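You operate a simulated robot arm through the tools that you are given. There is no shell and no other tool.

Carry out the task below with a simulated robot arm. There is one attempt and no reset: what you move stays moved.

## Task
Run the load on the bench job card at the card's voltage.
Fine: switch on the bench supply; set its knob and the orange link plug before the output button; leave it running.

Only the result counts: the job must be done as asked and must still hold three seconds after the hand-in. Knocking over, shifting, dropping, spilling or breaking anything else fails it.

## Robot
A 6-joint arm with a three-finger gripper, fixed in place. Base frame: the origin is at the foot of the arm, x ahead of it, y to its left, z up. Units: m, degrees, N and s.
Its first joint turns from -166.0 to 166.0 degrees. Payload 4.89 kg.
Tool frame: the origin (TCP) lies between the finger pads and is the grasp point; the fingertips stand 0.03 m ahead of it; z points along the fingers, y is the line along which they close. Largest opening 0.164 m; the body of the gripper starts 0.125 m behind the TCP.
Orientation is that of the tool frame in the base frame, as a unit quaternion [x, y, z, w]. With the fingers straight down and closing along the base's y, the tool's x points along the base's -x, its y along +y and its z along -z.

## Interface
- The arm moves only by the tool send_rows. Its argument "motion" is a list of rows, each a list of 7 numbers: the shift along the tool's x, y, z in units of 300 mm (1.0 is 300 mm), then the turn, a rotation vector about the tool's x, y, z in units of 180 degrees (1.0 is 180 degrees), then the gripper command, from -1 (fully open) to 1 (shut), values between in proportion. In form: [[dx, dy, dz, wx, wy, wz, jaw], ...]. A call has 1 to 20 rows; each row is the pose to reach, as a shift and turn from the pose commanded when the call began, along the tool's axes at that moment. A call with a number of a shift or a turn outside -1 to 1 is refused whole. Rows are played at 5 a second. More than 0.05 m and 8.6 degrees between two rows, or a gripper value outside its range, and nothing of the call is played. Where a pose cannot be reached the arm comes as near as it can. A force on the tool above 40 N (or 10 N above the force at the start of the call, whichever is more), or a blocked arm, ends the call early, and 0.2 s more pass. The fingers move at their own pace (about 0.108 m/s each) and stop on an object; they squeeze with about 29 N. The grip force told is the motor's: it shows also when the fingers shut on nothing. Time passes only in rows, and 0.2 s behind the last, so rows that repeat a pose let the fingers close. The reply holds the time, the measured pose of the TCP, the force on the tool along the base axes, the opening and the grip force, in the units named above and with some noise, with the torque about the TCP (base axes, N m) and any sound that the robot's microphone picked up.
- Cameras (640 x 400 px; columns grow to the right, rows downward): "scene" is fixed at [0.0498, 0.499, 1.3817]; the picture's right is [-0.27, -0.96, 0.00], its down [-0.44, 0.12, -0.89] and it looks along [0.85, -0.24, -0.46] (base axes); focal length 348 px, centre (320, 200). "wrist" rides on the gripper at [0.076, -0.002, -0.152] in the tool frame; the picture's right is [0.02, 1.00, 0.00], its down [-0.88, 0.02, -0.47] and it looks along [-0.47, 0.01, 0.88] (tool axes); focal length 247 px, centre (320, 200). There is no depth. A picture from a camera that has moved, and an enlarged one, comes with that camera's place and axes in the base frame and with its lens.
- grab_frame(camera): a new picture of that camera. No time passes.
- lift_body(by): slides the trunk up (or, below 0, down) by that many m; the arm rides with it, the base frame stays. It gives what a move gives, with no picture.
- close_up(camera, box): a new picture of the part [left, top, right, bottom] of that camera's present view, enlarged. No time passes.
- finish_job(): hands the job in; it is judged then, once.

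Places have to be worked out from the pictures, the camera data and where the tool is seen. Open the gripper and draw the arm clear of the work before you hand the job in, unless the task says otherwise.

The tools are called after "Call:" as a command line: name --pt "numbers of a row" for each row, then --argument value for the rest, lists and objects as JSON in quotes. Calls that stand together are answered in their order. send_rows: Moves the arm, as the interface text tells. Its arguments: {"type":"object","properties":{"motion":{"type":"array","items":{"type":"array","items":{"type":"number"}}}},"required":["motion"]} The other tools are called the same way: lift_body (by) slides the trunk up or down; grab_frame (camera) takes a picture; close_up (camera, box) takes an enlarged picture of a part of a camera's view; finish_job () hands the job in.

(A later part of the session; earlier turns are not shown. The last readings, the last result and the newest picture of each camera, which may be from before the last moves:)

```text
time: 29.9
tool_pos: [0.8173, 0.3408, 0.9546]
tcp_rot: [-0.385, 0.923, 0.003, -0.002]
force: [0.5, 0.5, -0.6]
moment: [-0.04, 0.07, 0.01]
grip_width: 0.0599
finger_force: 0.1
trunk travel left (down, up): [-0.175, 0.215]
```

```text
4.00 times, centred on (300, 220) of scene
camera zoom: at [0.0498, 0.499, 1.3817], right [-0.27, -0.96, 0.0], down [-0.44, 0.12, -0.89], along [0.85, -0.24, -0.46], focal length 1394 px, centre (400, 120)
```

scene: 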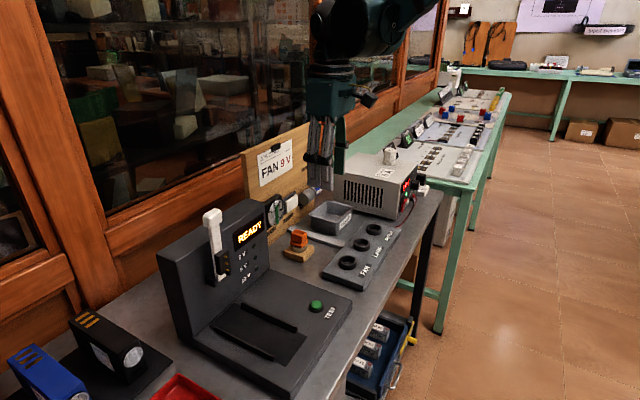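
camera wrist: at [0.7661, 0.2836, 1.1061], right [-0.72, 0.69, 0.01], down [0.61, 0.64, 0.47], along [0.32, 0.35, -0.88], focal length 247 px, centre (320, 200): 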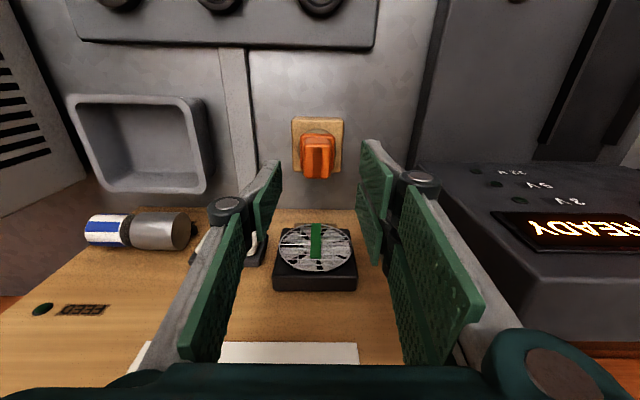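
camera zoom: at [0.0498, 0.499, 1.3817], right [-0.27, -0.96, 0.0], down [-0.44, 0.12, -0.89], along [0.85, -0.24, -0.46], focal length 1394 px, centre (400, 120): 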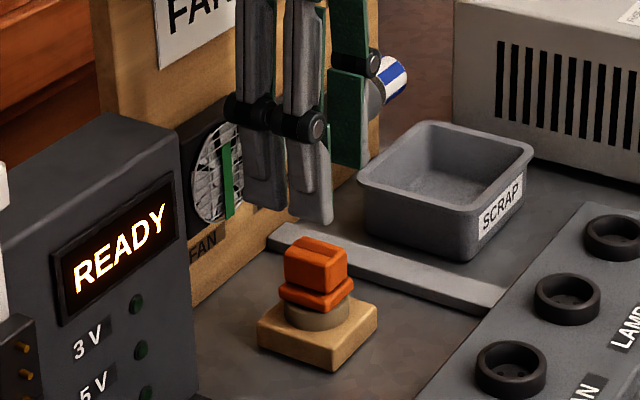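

The plug is between the fingers' lines and only about 3 mm off in u. I'll shift slightly and descend to about 10 mm above the intended grip height.

Call:
send_rows --pt "0 -0.01 0.05 0 0 0 0.268" --pt "0 -0.01 0.12 0 0 0 0.268" --pt "0 -0.01 0.18 0 0 0 0.268" --pt "0 -0.01 0.21 0 0 0 0.268" --pt "0 -0.01 0.21 0 0 0 0.268"

Call:
grab_frame --camera "wrist"

Call:
close_up --camera "scene" --box '[270, 200, 340, 270]'

```text
time: 31.1
tool_pos: [0.8192, 0.3373, 0.8903]
tcp_rot: [-0.384, 0.923, 0.004, -0.002]
force: [1.3, 0.8, -0.6]
moment: [0.01, 0.0, -0.01]
grip_width: 0.0599
finger_force: 0.0
trunk travel left (down, up): [-0.175, 0.215]
```

```text
taken
camera wrist: at [0.7677, 0.2813, 1.0427], right [-0.72, 0.69, 0.01], down [0.61, 0.64, 0.47], along [0.32, 0.35, -0.88], focal length 247 px, centre (320, 200)
```

wrist: 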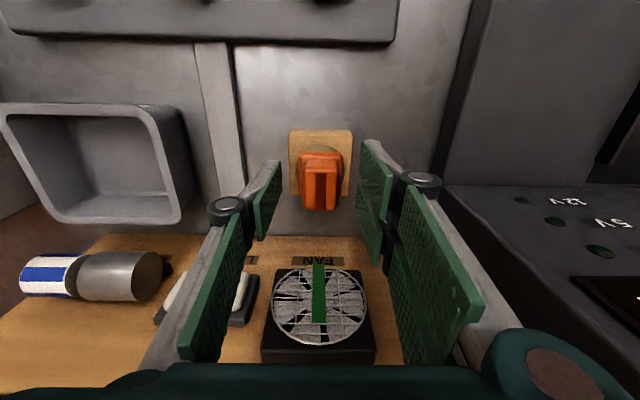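

```text
5.71 times, centred on (305, 235) of scene
camera zoom: at [0.0498, 0.499, 1.3817], right [-0.27, -0.96, 0.0], down [-0.44, 0.12, -0.89], along [0.85, -0.24, -0.46], focal length 1992 px, centre (406, 0)
```

zoom: 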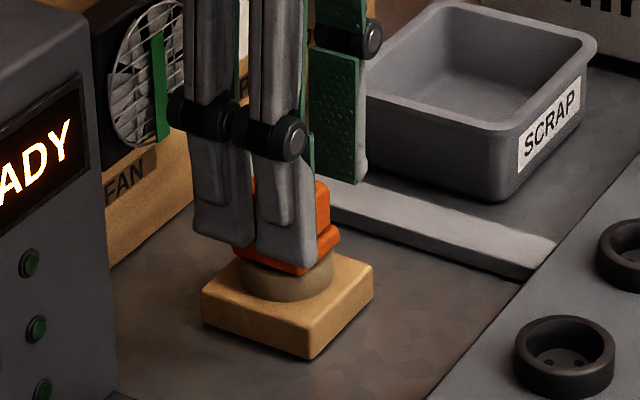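

Fingertips are at z≈0.860, level with the top of the flange. I'll lift 2 mm and close on the handle.

Call:
send_rows --pt "0 0 -0.007 0 0 0 0.268" --pt "0 0 -0.007 0 0 0 0.5" --pt "0 0 -0.007 0 0 0 0.7" --pt "0 0 -0.007 0 0 0 1" --pt "0 0 -0.007 0 0 0 1"

Call:
grab_frame --camera "wrist"

Call:
close_up --camera "scene" --box '[270, 200, 340, 270]'

```text
time: 32.3
tool_pos: [0.8183, 0.3372, 0.8918]
tcp_rot: [-0.384, 0.923, 0.004, -0.003]
force: [-0.3, 1.4, -0.6]
moment: [0.03, 0.03, 0.01]
grip_width: 0.0273
finger_force: 28.9
trunk travel left (down, up): [-0.175, 0.215]
```

```text
taken
camera wrist: at [0.7678, 0.2812, 1.045], right [-0.72, 0.69, 0.01], down [0.61, 0.64, 0.47], along [0.32, 0.35, -0.88], focal length 247 px, centre (320, 200)
```

wrist: 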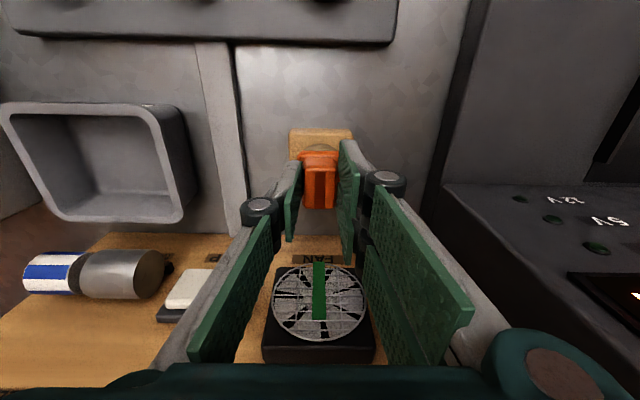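

```text
5.71 times, centred on (305, 235) of scene
camera zoom: at [0.0498, 0.499, 1.3817], right [-0.27, -0.96, 0.0], down [-0.44, 0.12, -0.89], along [0.85, -0.24, -0.46], focal length 1992 px, centre (406, 0)
```

zoom: 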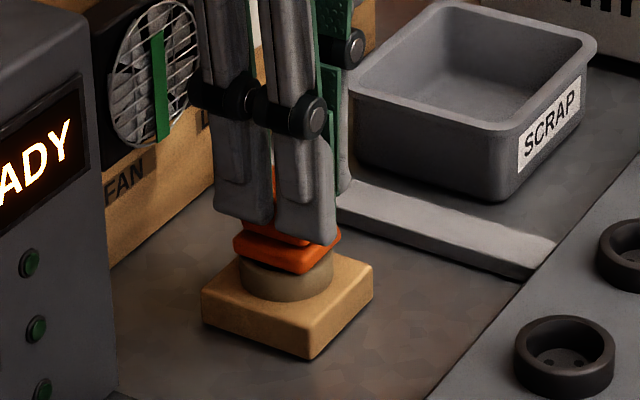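

The handle is gripped at 27 mm with no side load. I'll lift straight up slowly.

Call:
send_rows --pt "0 0 -0.02 0 0 0 1" --pt "0 0 -0.05 0 0 0 1" --pt "0 0 -0.1 0 0 0 1" --pt "0 0 -0.15 0 0 0 1" --pt "0 0 -0.22 0 0 0 1" --pt "0 0 -0.3 0 0 0 1" --pt "0 0 -0.3 0 0 0 1"

Call:
grab_frame --camera "wrist"

Call:
close_up --camera "scene" --box '[260, 160, 360, 270]'

```text
time: 33.9
tool_pos: [0.8196, 0.3372, 0.9827]
tcp_rot: [-0.384, 0.923, 0.003, -0.003]
force: [0.0, 0.5, -0.2]
moment: [0.05, 0.0, -0.02]
grip_width: 0.0277
finger_force: 29.1
trunk travel left (down, up): [-0.175, 0.215]
```

```text
taken
camera wrist: at [0.7688, 0.2808, 1.1354], right [-0.72, 0.69, 0.01], down [0.61, 0.64, 0.47], along [0.32, 0.35, -0.88], focal length 247 px, centre (320, 200)
```

wrist: 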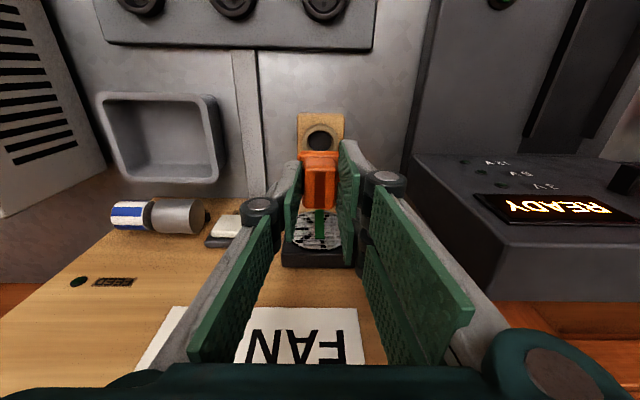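

```text
3.64 times, centred on (310, 215) of scene
camera zoom: at [0.0498, 0.499, 1.3817], right [-0.27, -0.96, 0.0], down [-0.44, 0.12, -0.89], along [0.85, -0.24, -0.46], focal length 1267 px, centre (356, 146)
```

zoom: 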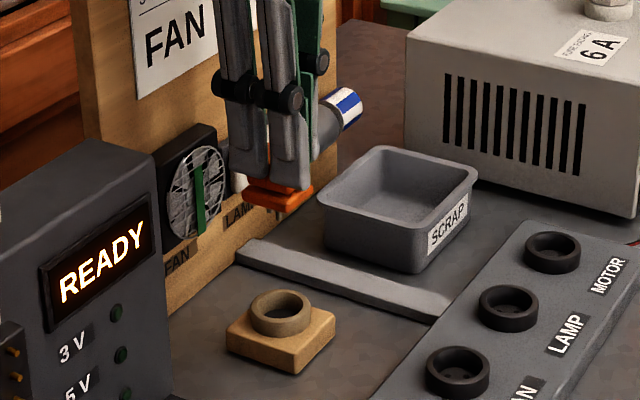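

The plug is out of its holder. I'll zoom in on its underside for the pins and on the FAN socket's pin holes.

Call:
close_up --camera "scene" --box '[320, 200, 350, 222]'

Call:
close_up --camera "scene" --box '[315, 200, 355, 225]'

Call:
close_up --camera "scene" --box '[325, 220, 405, 275]'

```text
16.00 times, centred on (335, 211) of scene
camera zoom: at [0.0498, 0.499, 1.3817], right [-0.27, -0.96, 0.0], down [-0.44, 0.12, -0.89], along [0.85, -0.24, -0.46], focal length 5576 px, centre (80, 24)
```

zoom: 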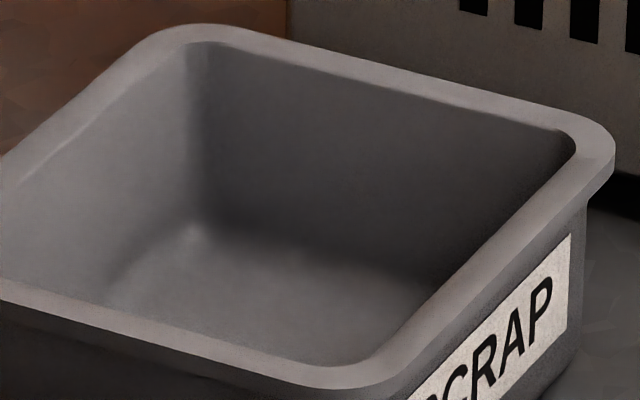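

```text
16.00 times, centred on (335, 212) of scene
camera zoom: at [0.0498, 0.499, 1.3817], right [-0.27, -0.96, 0.0], down [-0.44, 0.12, -0.89], along [0.85, -0.24, -0.46], focal length 5576 px, centre (80, 0)
```

zoom: 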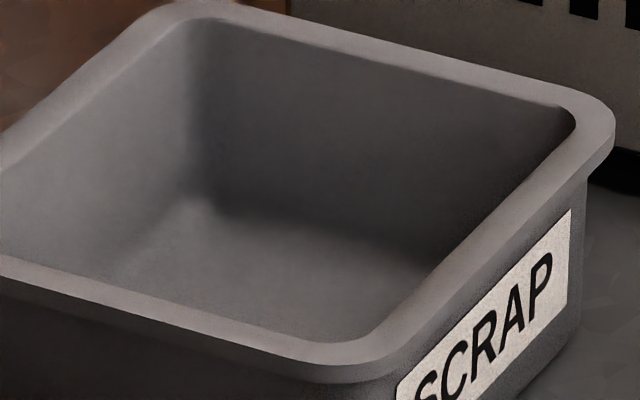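

```text
7.27 times, centred on (365, 248) of scene
camera zoom: at [0.0498, 0.499, 1.3817], right [-0.27, -0.96, 0.0], down [-0.44, 0.12, -0.89], along [0.85, -0.24, -0.46], focal length 2535 px, centre (-7, -146)
```

zoom: 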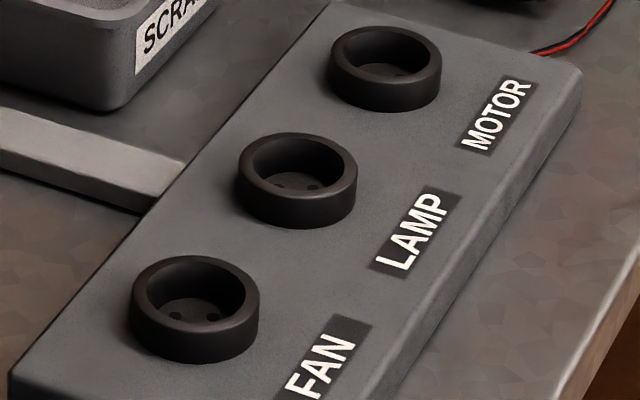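

I missed the plug's location in that crop, so I'll zoom in on the plug itself.

Call:
close_up --camera "scene" --box '[283, 200, 315, 222]'

```text
16.00 times, centred on (299, 211) of scene
camera zoom: at [0.0498, 0.499, 1.3817], right [-0.27, -0.96, 0.0], down [-0.44, 0.12, -0.89], along [0.85, -0.24, -0.46], focal length 5576 px, centre (656, 24)
```

zoom: 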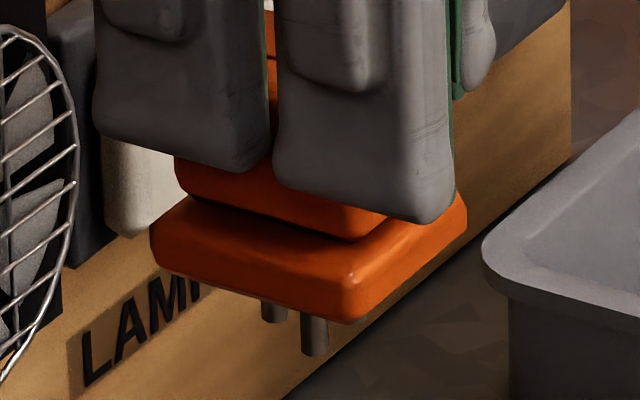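

Two pins are visible, consistent with the FAN socket's hole pattern (pair toward the robot, single toward the wall). For precise alignment I'll measure the empty holder ring from here as a reference for where the plug centre sits relative to the tool.

Call:
close_up --camera "wrist" --box '[280, 100, 360, 160]'

Call:
close_up --camera "wrist" --box '[280, 0, 360, 50]'

```text
6.67 times, centred on (320, 130) of wrist
camera zoom: at [0.7688, 0.2808, 1.1354], right [-0.72, 0.69, 0.01], down [0.61, 0.64, 0.47], along [0.32, 0.35, -0.88], focal length 1646 px, centre (320, 667)
```

zoom: 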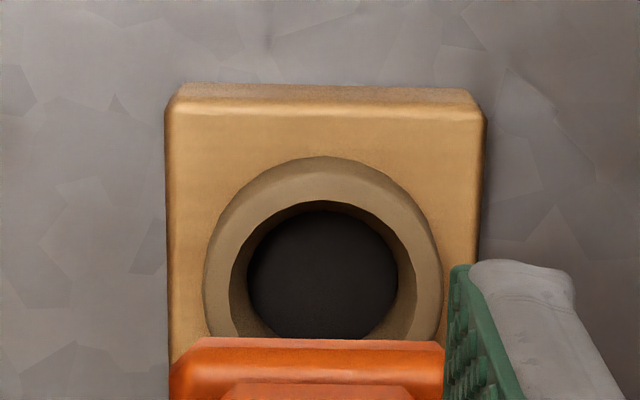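

```text
8.00 times, centred on (320, 25) of wrist
camera zoom: at [0.7688, 0.2808, 1.1354], right [-0.72, 0.69, 0.01], down [0.61, 0.64, 0.47], along [0.32, 0.35, -0.88], focal length 1976 px, centre (320, 1600)
```

zoom: 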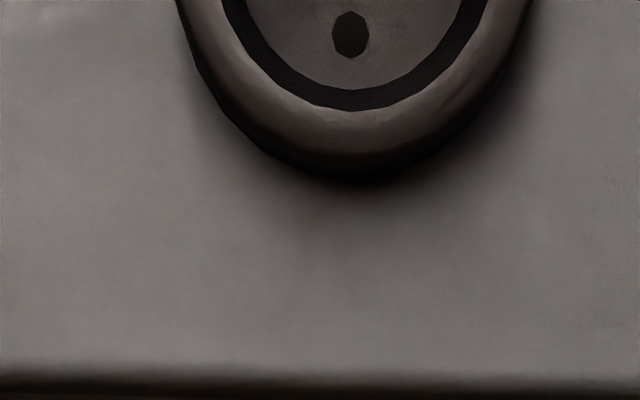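

Plug centre coincides with the tool axis to within about 2 mm. I'll shift back along −v so the camera looks straight down on the FAN socket and measure its centre.

Call:
send_rows --pt "0.08 0 0 0 0 0 1" --pt "0.16 0 0 0 0 0 1" --pt "0.213 0 0 0 0 0 1" --pt "0.213 0 0 0 0 0 1"

Call:
close_up --camera "wrist" --box '[280, 30, 360, 100]'

Call:
grab_frame --camera "wrist"

```text
time: 34.9
tool_pos: [0.7745, 0.292, 0.9831]
tcp_rot: [-0.384, 0.923, 0.004, -0.003]
force: [0.1, -0.5, 0.3]
moment: [0.01, -0.05, -0.01]
grip_width: 0.0272
finger_force: 29.0
trunk travel left (down, up): [-0.175, 0.215]
```

```text
5.71 times, centred on (320, 65) of wrist
camera zoom: at [0.7229, 0.2354, 1.1358], right [-0.72, 0.69, 0.01], down [0.61, 0.64, 0.47], along [0.32, 0.35, -0.88], focal length 1411 px, centre (320, 971)
```

zoom: 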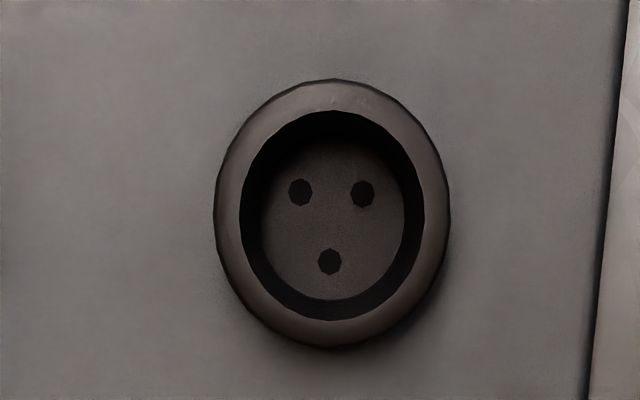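

```text
taken
camera wrist: at [0.7229, 0.2354, 1.1358], right [-0.72, 0.69, 0.01], down [0.61, 0.64, 0.47], along [0.32, 0.35, -0.88], focal length 247 px, centre (320, 200)
```

wrist: 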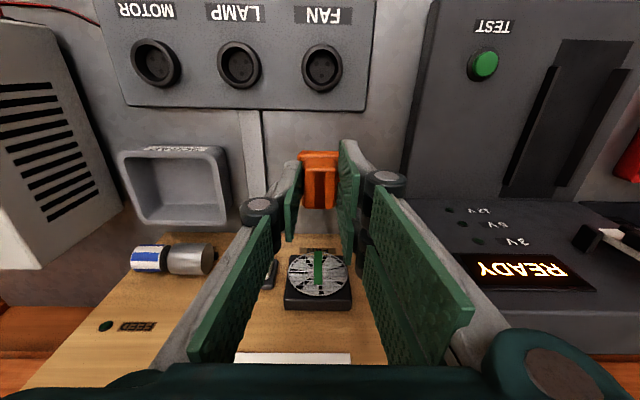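

The FAN ring centre is about 0.078 m back along −v from the present tool position with negligible u offset; the sockets' rims are near z≈0.836. I'll move over the socket and descend to just above it for a check.

Call:
send_rows --pt "0.1 0 0 0 0 0 1" --pt "0.2 0 0 0 0 0 1" --pt "0.26 0 0 0 0 0 1" --pt "0.26 0 0.08 0 0 0 1" --pt "0.26 0 0.16 0 0 0 1" --pt "0.26 0 0.22 0 0 0 1" --pt "0.26 0 0.22 0 0 0 1"

Call:
close_up --camera "scene" --box '[325, 235, 373, 275]'

Call:
close_up --camera "wrist" --box '[270, 110, 370, 220]'

```text
time: 36.5
tool_pos: [0.7201, 0.2379, 0.917]
tcp_rot: [-0.385, 0.923, 0.004, -0.003]
force: [0.9, -0.3, -0.8]
moment: [-0.01, 0.03, -0.02]
grip_width: 0.0276
finger_force: 28.6
trunk travel left (down, up): [-0.175, 0.215]
```

```text
10.00 times, centred on (349, 255) of scene
camera zoom: at [0.0498, 0.499, 1.3817], right [-0.27, -0.96, 0.0], down [-0.44, 0.12, -0.89], along [0.85, -0.24, -0.46], focal length 3485 px, centre (30, -350)
```

zoom: 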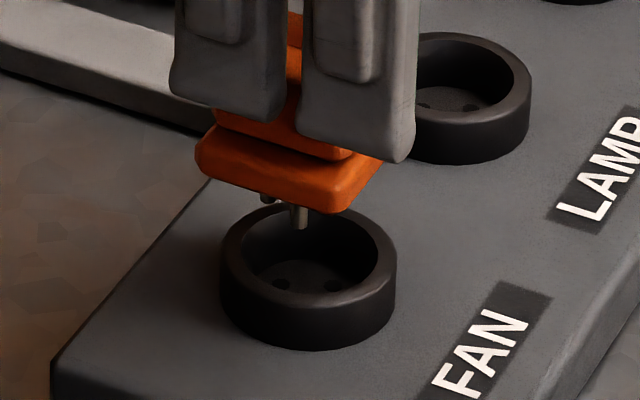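

```text
3.64 times, centred on (320, 165) of wrist
camera zoom: at [0.668, 0.1808, 1.0689], right [-0.72, 0.69, 0.01], down [0.61, 0.64, 0.47], along [0.32, 0.35, -0.88], focal length 898 px, centre (320, 327)
```

zoom: 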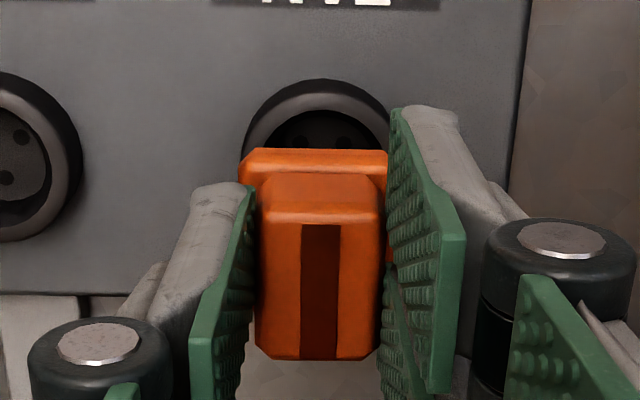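

Comparing pins and socket in both views: u is aligned within about 1 mm, but the plug needs to go about 5.5 mm toward the robot (−v). I'll shift that amount and recheck.

Call:
send_rows --pt "0.0183 0 0 0 0 0 1" --pt "0.0183 0 0.02 0 0 0 1" --pt "0.0183 0 0.02 0 0 0 1"

Call:
close_up --camera "scene" --box '[333, 235, 373, 270]'

Call:
close_up --camera "wrist" --box '[270, 110, 370, 220]'

```text
time: 37.3
tool_pos: [0.7148, 0.234, 0.9118]
tcp_rot: [-0.385, 0.923, 0.004, -0.002]
force: [-0.1, 0.5, -0.6]
moment: [0.05, 0.01, -0.01]
grip_width: 0.027
finger_force: 29.3
trunk travel left (down, up): [-0.175, 0.215]
```

```text
11.43 times, centred on (353, 252) of scene
camera zoom: at [0.0498, 0.499, 1.3817], right [-0.27, -0.96, 0.0], down [-0.44, 0.12, -0.89], along [0.85, -0.24, -0.46], focal length 3983 px, centre (-57, -400)
```

zoom: 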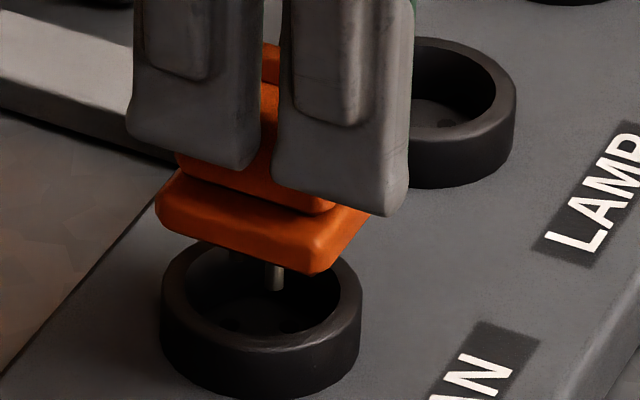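

```text
3.64 times, centred on (320, 165) of wrist
camera zoom: at [0.6637, 0.1766, 1.0632], right [-0.72, 0.69, 0.01], down [0.61, 0.64, 0.47], along [0.32, 0.35, -0.88], focal length 898 px, centre (320, 327)
```

zoom: 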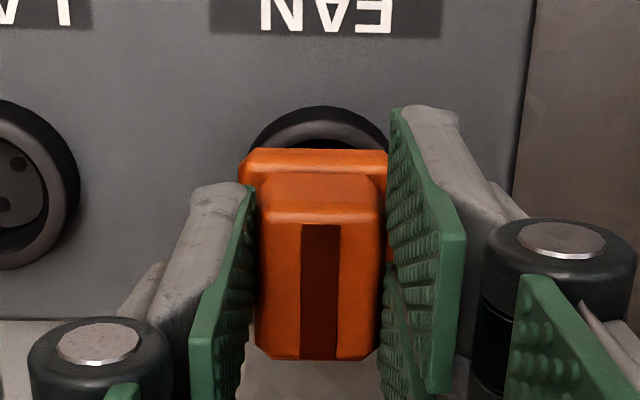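

The plug and ring now line up in both views. I'll lower slowly in small steps, watching the force.

Call:
send_rows --pt "0 0 0.01 0 0 0 1" --pt "0 0 0.02 0 0 0 1" --pt "0 0 0.03 0 0 0 1" --pt "0 0 0.037 0 0 0 1" --pt "0 0 0.044 0 0 0 1" --pt "0 0 0.05 0 0 0 1" --pt "0 0 0.05 0 0 0 1"

Call:
close_up --camera "scene" --box '[333, 235, 373, 270]'

```text
time: 38.9
tool_pos: [0.7152, 0.2324, 0.8966]
tcp_rot: [-0.384, 0.923, 0.003, -0.002]
force: [-0.4, -0.1, 0.9]
moment: [-0.04, -0.01, 0.01]
grip_width: 0.0272
finger_force: 28.7
trunk travel left (down, up): [-0.175, 0.215]
```

```text
11.43 times, centred on (353, 252) of scene
camera zoom: at [0.0498, 0.499, 1.3817], right [-0.27, -0.96, 0.0], down [-0.44, 0.12, -0.89], along [0.85, -0.24, -0.46], focal length 3983 px, centre (-57, -400)
```

zoom: 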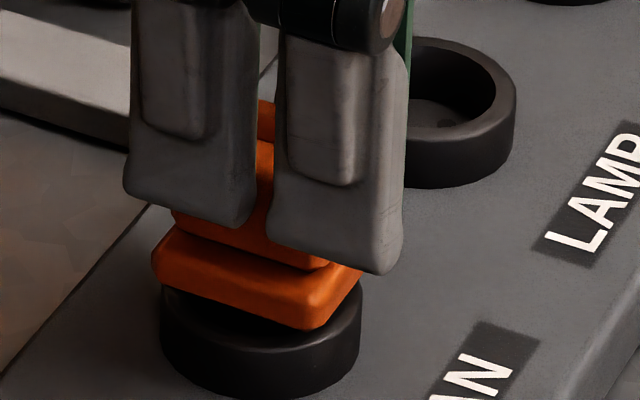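

No contact force yet, and the plug is about 15 mm lower and still centred over the ring. I'll continue down with a 1 mm −v correction.

Call:
send_rows --pt "0.003 0 0.005 0 0 0 1" --pt "0.003 0 0.01 0 0 0 1" --pt "0.003 0 0.015 0 0 0 1" --pt "0.003 0 0.02 0 0 0 1" --pt "0.003 0 0.025 0 0 0 1" --pt "0.003 0 0.03 0 0 0 1" --pt "0.003 0 0.035 0 0 0 1"

Call:
close_up --camera "scene" --box '[333, 235, 373, 270]'

Call:
close_up --camera "wrist" --box '[270, 110, 370, 220]'

```text
time: 40.5
tool_pos: [0.7151, 0.2317, 0.8861]
tcp_rot: [-0.385, 0.923, 0.003, -0.001]
force: [3.3, -2.6, 20.2]
moment: [-0.07, -0.14, -0.04]
grip_width: 0.0274
finger_force: 28.8
trunk travel left (down, up): [-0.175, 0.215]
```

```text
11.43 times, centred on (353, 252) of scene
camera zoom: at [0.0498, 0.499, 1.3817], right [-0.27, -0.96, 0.0], down [-0.44, 0.12, -0.89], along [0.85, -0.24, -0.46], focal length 3983 px, centre (-57, -400)
```

zoom: 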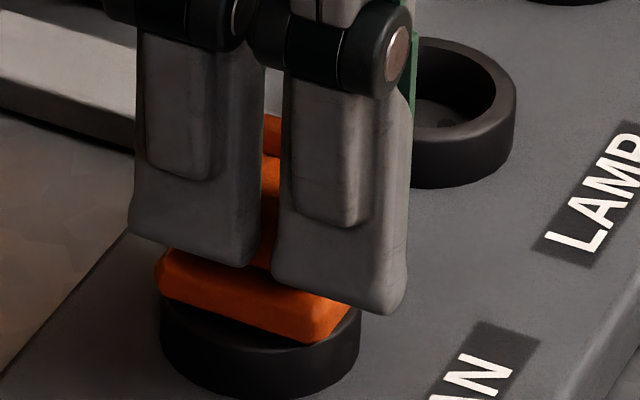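

```text
3.64 times, centred on (320, 165) of wrist
camera zoom: at [0.6627, 0.1759, 1.0383], right [-0.72, 0.69, 0.01], down [0.61, 0.64, 0.47], along [0.32, 0.35, -0.88], focal length 898 px, centre (320, 327)
```

zoom: 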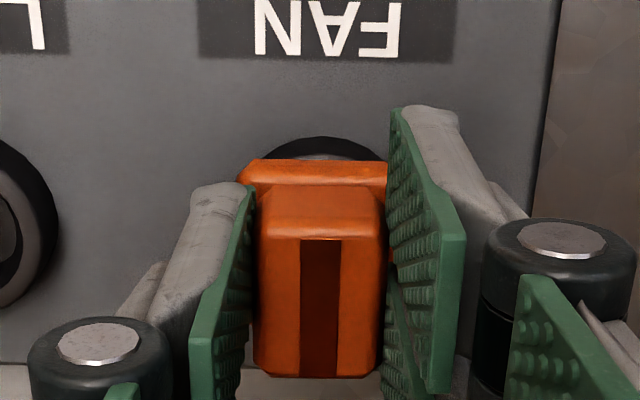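

The downforce reached 20 N with the flange still about 5 mm above the rim, so the pins are resting on the recess floor rather than in the holes. I'll lift exactly 15 mm so I can compare pin tips to holes with known height.

Call:
send_rows --pt "0 0 -0.02 0 0 0 1" --pt "0 0 -0.05 0 0 0 1" --pt "0 0 -0.05 0 0 0 1"

Call:
close_up --camera "scene" --box '[333, 240, 365, 265]'

Call:
close_up --camera "wrist" --box '[290, 140, 350, 190]'

```text
time: 41.3
tool_pos: [0.7151, 0.2321, 0.9001]
tcp_rot: [-0.384, 0.923, 0.003, -0.002]
force: [0.4, 0.0, -1.1]
moment: [0.03, -0.03, 0.03]
grip_width: 0.0273
finger_force: 28.5
trunk travel left (down, up): [-0.175, 0.215]
```

```text
16.00 times, centred on (349, 252) of scene
camera zoom: at [0.0498, 0.499, 1.3817], right [-0.27, -0.96, 0.0], down [-0.44, 0.12, -0.89], along [0.85, -0.24, -0.46], focal length 5576 px, centre (-144, -640)
```

zoom: 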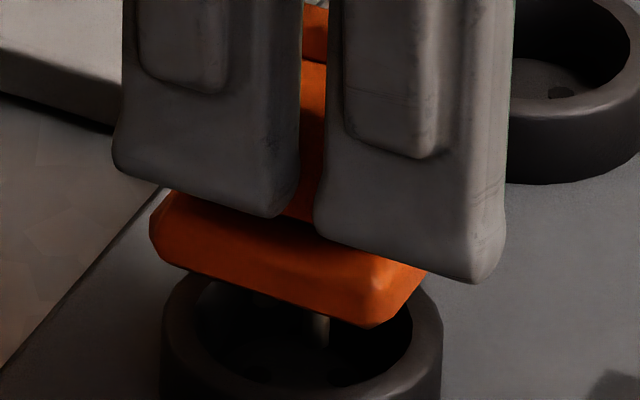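

```text
8.00 times, centred on (320, 165) of wrist
camera zoom: at [0.6633, 0.1765, 1.0525], right [-0.72, 0.69, 0.01], down [0.61, 0.64, 0.47], along [0.32, 0.35, -0.88], focal length 1976 px, centre (320, 480)
```

zoom: 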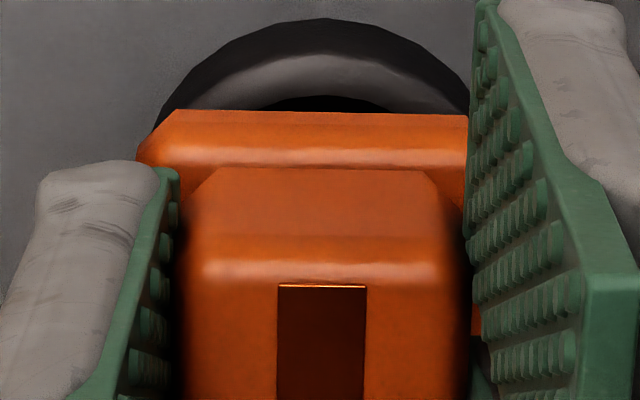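

The pins are hidden in shadow here. I'll raise another 10 mm, making 25 mm above contact, to see the pin tips and holes clearly.

Call:
send_rows --pt "0 0 -0.02 0 0 0 1" --pt "0 0 -0.0333 0 0 0 1" --pt "0 0 -0.0333 0 0 0 1"

Call:
close_up --camera "scene" --box '[333, 243, 365, 268]'

Call:
close_up --camera "scene" --box '[340, 250, 358, 268]'

Call:
close_up --camera "wrist" --box '[290, 130, 350, 180]'

```text
time: 42.1
tool_pos: [0.7153, 0.2334, 0.911]
tcp_rot: [-0.384, 0.923, 0.003, -0.002]
force: [0.2, 0.1, -0.6]
moment: [-0.03, 0.01, 0.0]
grip_width: 0.0271
finger_force: 28.7
trunk travel left (down, up): [-0.175, 0.215]
```

```text
16.00 times, centred on (349, 256) of scene
camera zoom: at [0.0498, 0.499, 1.3817], right [-0.27, -0.96, 0.0], down [-0.44, 0.12, -0.89], along [0.85, -0.24, -0.46], focal length 5576 px, centre (-144, -688)
```

zoom: 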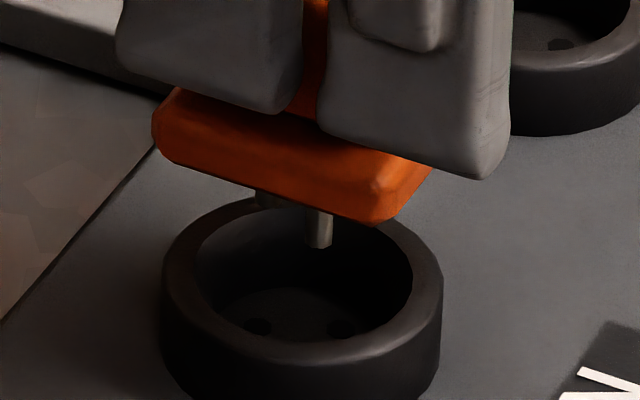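

```text
16.00 times, centred on (349, 259) of scene
camera zoom: at [0.0498, 0.499, 1.3817], right [-0.27, -0.96, 0.0], down [-0.44, 0.12, -0.89], along [0.85, -0.24, -0.46], focal length 5576 px, centre (-144, -744)
```

zoom: 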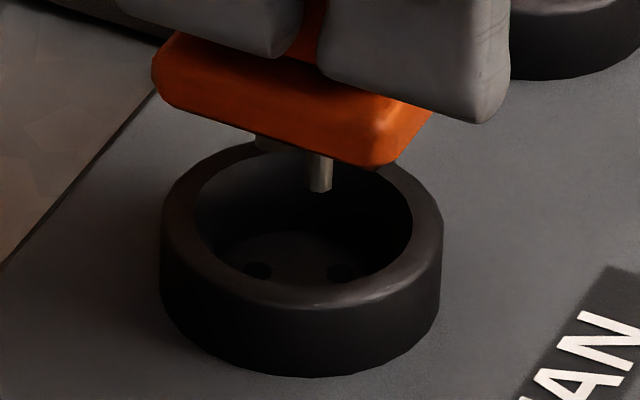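

```text
8.00 times, centred on (320, 155) of wrist
camera zoom: at [0.6634, 0.1764, 1.0628], right [-0.72, 0.69, 0.01], down [0.61, 0.64, 0.47], along [0.32, 0.35, -0.88], focal length 1976 px, centre (320, 560)
```

zoom: 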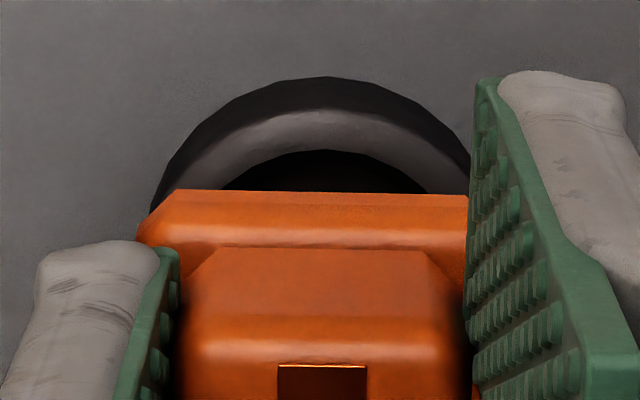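

At contact height the pins project within about 1 mm of the holes, with the same pattern and orientation; about +0.7 mm in u and +0.9 mm in v are needed. I'll apply that and descend again gently.

Call:
send_rows --pt "-0.003 -0.0023 0.02 0 0 0 1" --pt "-0.003 -0.0023 0.05 0 0 0 1" --pt "-0.003 -0.0023 0.07 0 0 0 1" --pt "-0.003 -0.0023 0.08 0 0 0 1" --pt "-0.003 -0.0023 0.085 0 0 0 1" --pt "-0.003 -0.0023 0.09 0 0 0 1"

Call:
close_up --camera "scene" --box '[333, 243, 365, 268]'

```text
time: 43.5
tool_pos: [0.7156, 0.2336, 0.8837]
tcp_rot: [-0.385, 0.923, 0.004, -0.001]
force: [0.6, 1.4, 20.7]
moment: [0.09, -0.11, 0.03]
grip_width: 0.0272
finger_force: 28.3
trunk travel left (down, up): [-0.175, 0.215]
```

```text
16.00 times, centred on (349, 256) of scene
camera zoom: at [0.0498, 0.499, 1.3817], right [-0.27, -0.96, 0.0], down [-0.44, 0.12, -0.89], along [0.85, -0.24, -0.46], focal length 5576 px, centre (-144, -688)
```

zoom: 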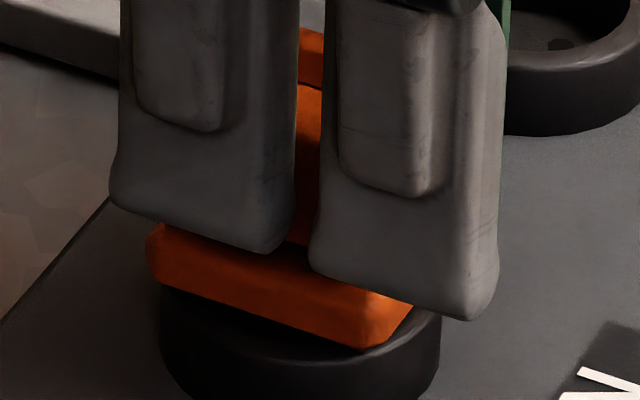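

The force is again about 20 N, but the plug now sits roughly 2 mm lower than before. I'll inspect from both cameras to judge whether the flange is on the rim.

Call:
close_up --camera "wrist" --box '[290, 140, 350, 190]'

Call:
close_up --camera "scene" --box '[336, 255, 364, 277]'

Call:
grab_frame --camera "wrist"

```text
8.00 times, centred on (320, 165) of wrist
camera zoom: at [0.6639, 0.1764, 1.0362], right [-0.72, 0.69, 0.01], down [0.61, 0.64, 0.47], along [0.32, 0.35, -0.88], focal length 1976 px, centre (320, 480)
```

zoom: 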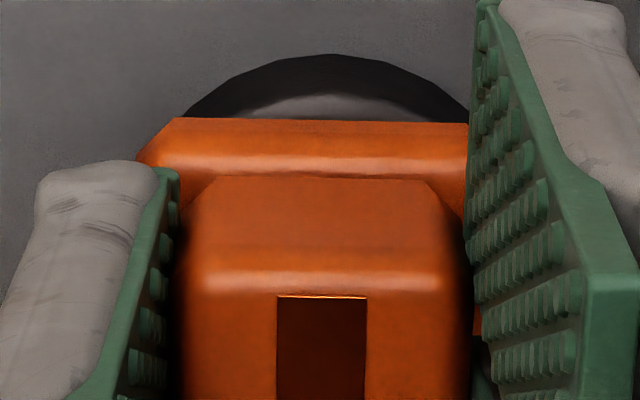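

```text
16.00 times, centred on (350, 266) of scene
camera zoom: at [0.0498, 0.499, 1.3817], right [-0.27, -0.96, 0.0], down [-0.44, 0.12, -0.89], along [0.85, -0.24, -0.46], focal length 5576 px, centre (-160, -856)
```

zoom: 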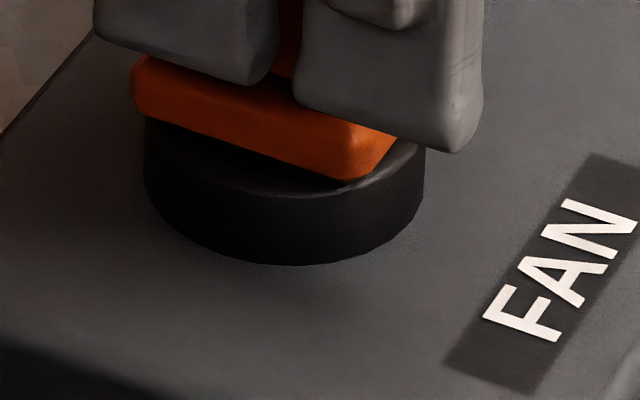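

```text
taken
camera wrist: at [0.6639, 0.1764, 1.0362], right [-0.72, 0.69, 0.01], down [0.61, 0.64, 0.47], along [0.32, 0.35, -0.88], focal length 247 px, centre (320, 200)
```

wrist: 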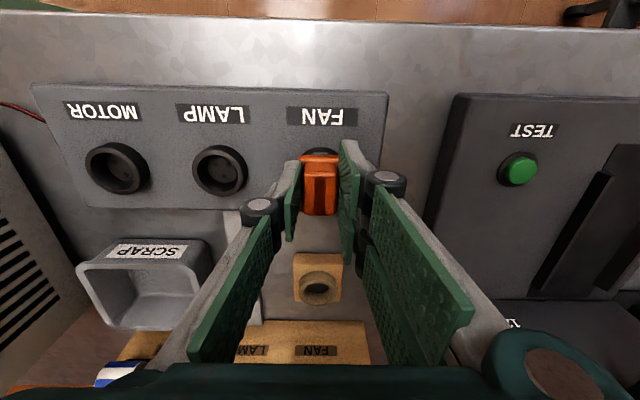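

To judge seating, I'll compare with how the plug sat in its holder, so I need a precise zoom of the now-empty holder.

Call:
close_up --camera "scene" --box '[280, 220, 330, 270]'

Call:
close_up --camera "scene" --box '[325, 235, 375, 285]'

```text
8.00 times, centred on (305, 245) of scene
camera zoom: at [0.0498, 0.499, 1.3817], right [-0.27, -0.96, 0.0], down [-0.44, 0.12, -0.89], along [0.85, -0.24, -0.46], focal length 2788 px, centre (440, -160)
```

zoom: 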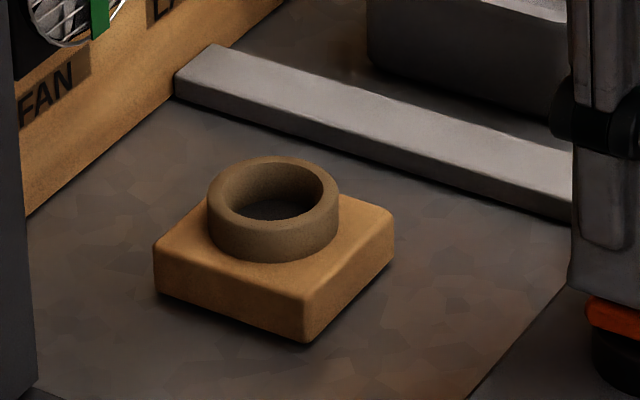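

```text
8.00 times, centred on (350, 260) of scene
camera zoom: at [0.0498, 0.499, 1.3817], right [-0.27, -0.96, 0.0], down [-0.44, 0.12, -0.89], along [0.85, -0.24, -0.46], focal length 2788 px, centre (80, -280)
```

zoom: 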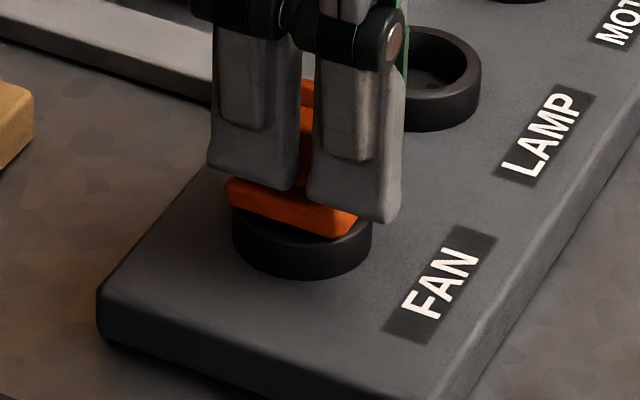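

The pins seem about 15–17 mm long and the recess about 13 mm deep, so the pins are probably resting on the recess floor beside the holes. The wrist view suggests moving about 0.8 mm toward −u and 0.4 mm toward −v. I'll ease off, shift, and press again.

Call:
send_rows --pt "0 0 -0.005 0 0 0 1" --pt "0.0013 0.0027 -0.005 0 0 0 1" --pt "0.0013 0.0027 0 0 0 0 1" --pt "0.0013 0.0027 0.003 0 0 0 1"

```text
time: 44.5
tool_pos: [0.7152, 0.2318, 0.884]
tcp_rot: [-0.384, 0.923, 0.003, -0.001]
force: [3.3, -2.2, 20.8]
moment: [-0.06, -0.18, -0.03]
grip_width: 0.0273
finger_force: 28.7
trunk travel left (down, up): [-0.175, 0.215]
```

The force is again at the grip's slip limit of about 20 N. I'll check how the plug sits now.

Call:
close_up --camera "scene" --box '[333, 243, 365, 268]'

Call:
close_up --camera "wrist" --box '[290, 140, 350, 190]'

```text
16.00 times, centred on (349, 256) of scene
camera zoom: at [0.0498, 0.499, 1.3817], right [-0.27, -0.96, 0.0], down [-0.44, 0.12, -0.89], along [0.85, -0.24, -0.46], focal length 5576 px, centre (-144, -688)
```

zoom: 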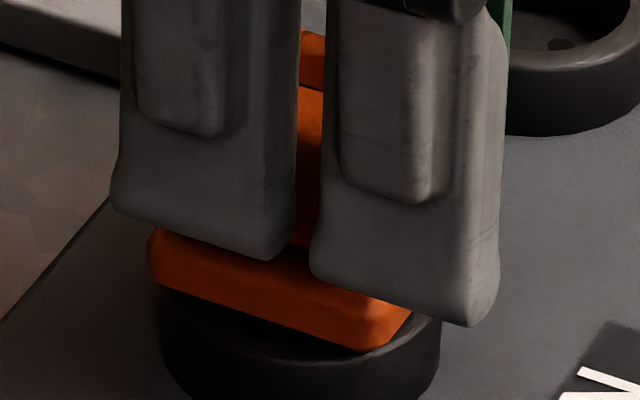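

```text
8.00 times, centred on (320, 165) of wrist
camera zoom: at [0.6632, 0.1764, 1.0355], right [-0.72, 0.69, 0.01], down [0.61, 0.64, 0.47], along [0.32, 0.35, -0.88], focal length 1976 px, centre (320, 480)
```

zoom: 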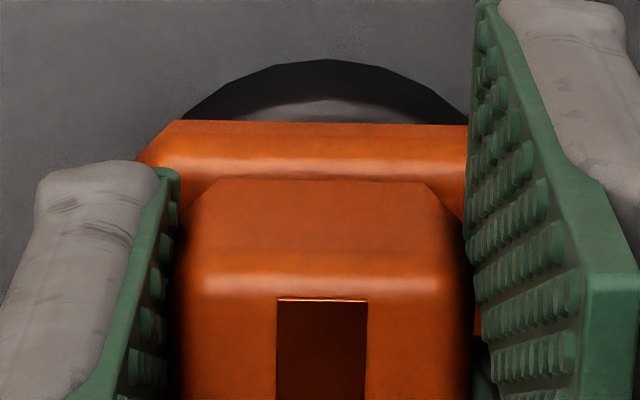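

Both views now agree along one direction; what remains uncertain is mainly u, by about ±1 mm. I'll slide under light press toward −u (with the coupled −v) in small increments to find the drop-in.

Call:
send_rows --pt "0.0004 0.0008 0.0005 0 0 0 1" --pt "0.0008 0.0017 0.001 0 0 0 1" --pt "0.0012 0.0025 0.0015 0 0 0 1" --pt "0.0016 0.0033 0.002 0 0 0 1"

```text
time: 45.5
tool_pos: [0.715, 0.2332, 0.8834]
tcp_rot: [-0.384, 0.923, 0.004, -0.001]
force: [7.6, -3.5, 19.4]
moment: [0.01, -0.33, 0.01]
grip_width: 0.0272
finger_force: 29.3
trunk travel left (down, up): [-0.175, 0.215]
```

The side force rose to about 8 N against the motion. I'll slide one more millimetre to see whether it's just friction or a lateral stop.

Call:
send_rows --pt "0.0004 0.0008 0 0 0 0 1" --pt "0.0008 0.0017 0 0 0 0 1" --pt "0.0012 0.0025 0 0 0 0 1" --pt "0.0016 0.0033 0 0 0 0 1"

```text
time: 46.5
tool_pos: [0.7127, 0.2332, 0.8826]
tcp_rot: [-0.385, 0.923, 0.002, -0.002]
force: [4.3, -2.6, 13.6]
moment: [-0.05, -0.18, -0.04]
grip_width: 0.0272
finger_force: 29.3
trunk travel left (down, up): [-0.175, 0.215]
```

The vertical force dropped to 13.6 N, so something gave. I'll press down a further 1.5 mm and see.

Call:
send_rows --pt "0 0 0.002 0 0 0 1" --pt "0 0 0.004 0 0 0 1" --pt "0 0 0.006 0 0 0 1"

Call:
close_up --camera "scene" --box '[333, 243, 365, 268]'

Call:
close_up --camera "wrist" --box '[290, 140, 350, 190]'

```text
time: 47.3
tool_pos: [0.7121, 0.2331, 0.8817]
tcp_rot: [-0.384, 0.923, 0.005, -0.002]
force: [4.2, -3.8, 20.5]
moment: [-0.09, -0.22, -0.03]
grip_width: 0.0274
finger_force: 28.7
trunk travel left (down, up): [-0.175, 0.215]
```

```text
16.00 times, centred on (349, 256) of scene
camera zoom: at [0.0498, 0.499, 1.3817], right [-0.27, -0.96, 0.0], down [-0.44, 0.12, -0.89], along [0.85, -0.24, -0.46], focal length 5576 px, centre (-144, -688)
```

zoom: 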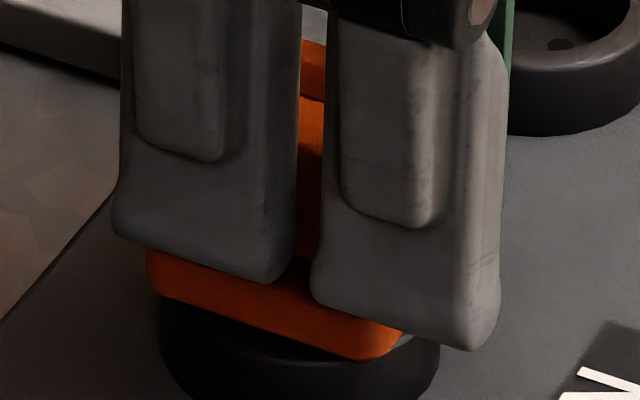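

```text
8.00 times, centred on (320, 165) of wrist
camera zoom: at [0.6607, 0.1772, 1.033], right [-0.72, 0.69, 0.01], down [0.61, 0.64, 0.47], along [0.32, 0.35, -0.88], focal length 1976 px, centre (320, 480)
```

zoom: 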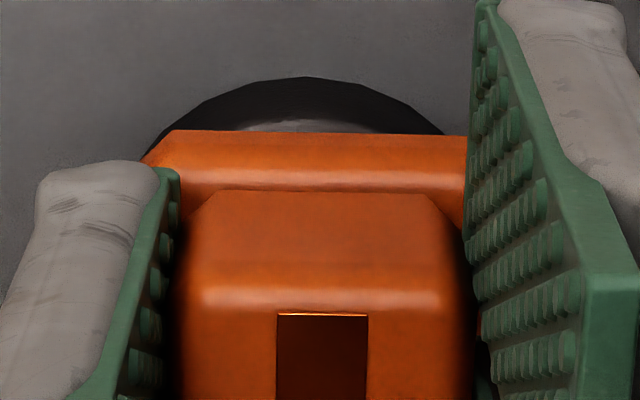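

Only sliding so far: the plug is now about 1.3 mm too far toward −u and no lower. I'll go back +u 1.3 mm and +v 0.6 mm under light press and then probe along v.

Call:
send_rows --pt "0 0 -0.002 0 0 0 1" --pt "-0.0007 -0.0014 -0.002 0 0 0 1" --pt "-0.0013 -0.0029 -0.002 0 0 0 1" --pt "-0.002 -0.0043 -0.001 0 0 0 1" --pt "-0.002 -0.0043 0.001 0 0 0 1"

Call:
send_rows --pt "-0.001 0 0.0005 0 0 0 1" --pt "-0.002 0 0.001 0 0 0 1" --pt "-0.003 0 0.001 0 0 0 1" --pt "-0.004 0 0.001 0 0 0 1"

Call:
send_rows --pt "0.002 0 0.0005 0 0 0 1" --pt "0.004 0 0.001 0 0 0 1" --pt "0.006 0 0.001 0 0 0 1" --pt "0.008 0 0.001 0 0 0 1"

```text
time: 48.5
tool_pos: [0.7134, 0.2334, 0.8805]
tcp_rot: [-0.384, 0.923, 0.003, -0.002]
force: [-1.6, 1.0, 18.8]
moment: [0.06, 0.06, 0.0]
grip_width: 0.0274
finger_force: 29.0
trunk travel left (down, up): [-0.175, 0.215]
```

```text
time: 49.5
tool_pos: [0.7138, 0.2329, 0.8799]
tcp_rot: [-0.384, 0.923, 0.003, -0.001]
force: [-5.7, -4.1, 16.3]
moment: [-0.17, 0.22, 0.0]
grip_width: 0.0271
finger_force: 28.8
trunk travel left (down, up): [-0.175, 0.215]
```

```text
time: 50.5
tool_pos: [0.7126, 0.2327, 0.8793]
tcp_rot: [-0.385, 0.923, 0.003, -0.002]
force: [3.3, 3.7, 12.1]
moment: [0.28, -0.33, 0.0]
grip_width: 0.0273
finger_force: 29.3
trunk travel left (down, up): [-0.175, 0.215]
```

No clear drop-in. I'll lift 25 mm again and re-measure the pins against the holes.

Call:
send_rows --pt "-0.004 0 -0.02 0 0 0 1" --pt "-0.004 0 -0.05 0 0 0 1" --pt "-0.004 0 -0.0833 0 0 0 1" --pt "-0.004 0 -0.0833 0 0 0 1"

Call:
close_up --camera "scene" --box '[333, 243, 365, 268]'

Call:
close_up --camera "wrist" --box '[290, 130, 350, 180]'

```text
time: 51.5
tool_pos: [0.7142, 0.2334, 0.9045]
tcp_rot: [-0.384, 0.923, 0.004, -0.002]
force: [-0.7, 0.1, -1.3]
moment: [0.0, -0.03, -0.02]
grip_width: 0.0272
finger_force: 29.0
trunk travel left (down, up): [-0.175, 0.215]
```

```text
16.00 times, centred on (349, 256) of scene
camera zoom: at [0.0498, 0.499, 1.3817], right [-0.27, -0.96, 0.0], down [-0.44, 0.12, -0.89], along [0.85, -0.24, -0.46], focal length 5576 px, centre (-144, -688)
```

zoom: 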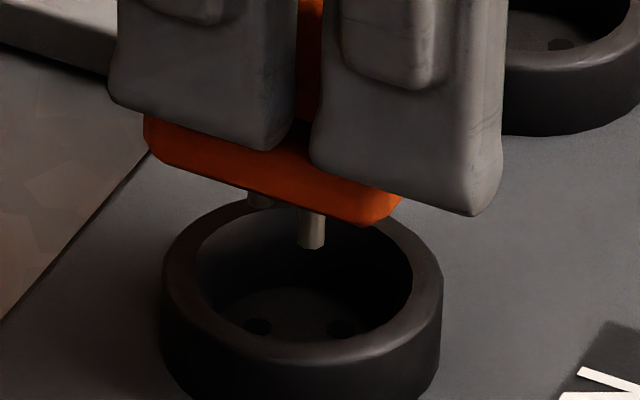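

```text
8.00 times, centred on (320, 155) of wrist
camera zoom: at [0.6627, 0.1775, 1.0567], right [-0.72, 0.69, 0.01], down [0.61, 0.64, 0.47], along [0.32, 0.35, -0.88], focal length 1976 px, centre (320, 560)
```

zoom: 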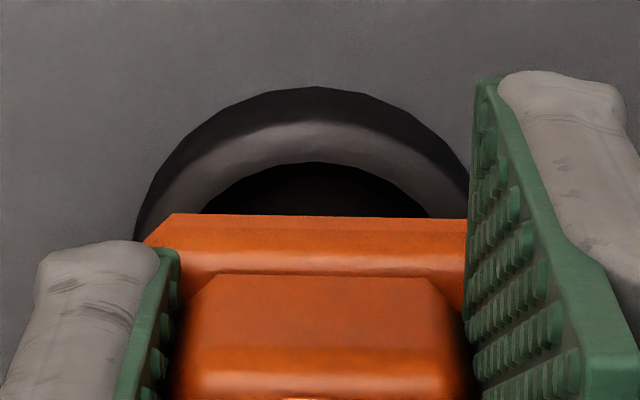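

From the pin tips, the plug is within about 0.4 mm of the socket axis and the contact height is close to full seating, so I can't tell from here. I'll set it down at the best estimate, release it, and inspect the gap between flange and rim from other angles.

Call:
send_rows --pt "0.001 -0.001 0.02 0 0 0 1" --pt "0.001 -0.001 0.05 0 0 0 1" --pt "0.001 -0.001 0.07 0 0 0 1" --pt "0.001 -0.001 0.08 0 0 0 1" --pt "0.001 -0.001 0.084 0 0 0 1" --pt "0.001 -0.001 0.088 0 0 0 1"

```text
time: 52.9
tool_pos: [0.7123, 0.2324, 0.8787]
tcp_rot: [-0.385, 0.923, 0.003, -0.001]
force: [5.1, 2.5, 20.3]
moment: [0.08, -0.15, 0.01]
grip_width: 0.0272
finger_force: 28.7
trunk travel left (down, up): [-0.175, 0.215]
```

In contact again at 20 N. I'll try a small ±3° yaw wiggle while pressing, in case the pins just need to find the holes.

Call:
send_rows --pt "0 0 0 0 0 0.01 1" --pt "0 0 0.001 0 0 0.018 1" --pt "0 0 0.001 0 0 0.008 1" --pt "0 0 0.002 0 0 -0.004 1" --pt "0 0 0.002 0 0 -0.012 1" --pt "0 0 0.003 0 0 -0.018 1" --pt "0 0 0.003 0 0 -0.008 1" --pt "0 0 0.003 0 0 0 1"

Call:
close_up --camera "scene" --box '[333, 243, 365, 268]'

```text
time: 54.7
tool_pos: [0.7132, 0.2328, 0.8777]
tcp_rot: [-0.385, 0.923, 0.003, -0.002]
force: [-0.8, 2.7, 19.6]
moment: [0.15, -0.12, 0.1]
grip_width: 0.0273
finger_force: 28.7
trunk travel left (down, up): [-0.175, 0.215]
```

```text
16.00 times, centred on (349, 256) of scene
camera zoom: at [0.0498, 0.499, 1.3817], right [-0.27, -0.96, 0.0], down [-0.44, 0.12, -0.89], along [0.85, -0.24, -0.46], focal length 5576 px, centre (-144, -688)
```

zoom: 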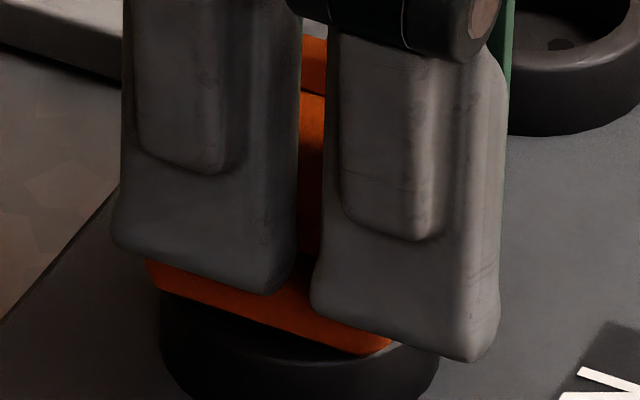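

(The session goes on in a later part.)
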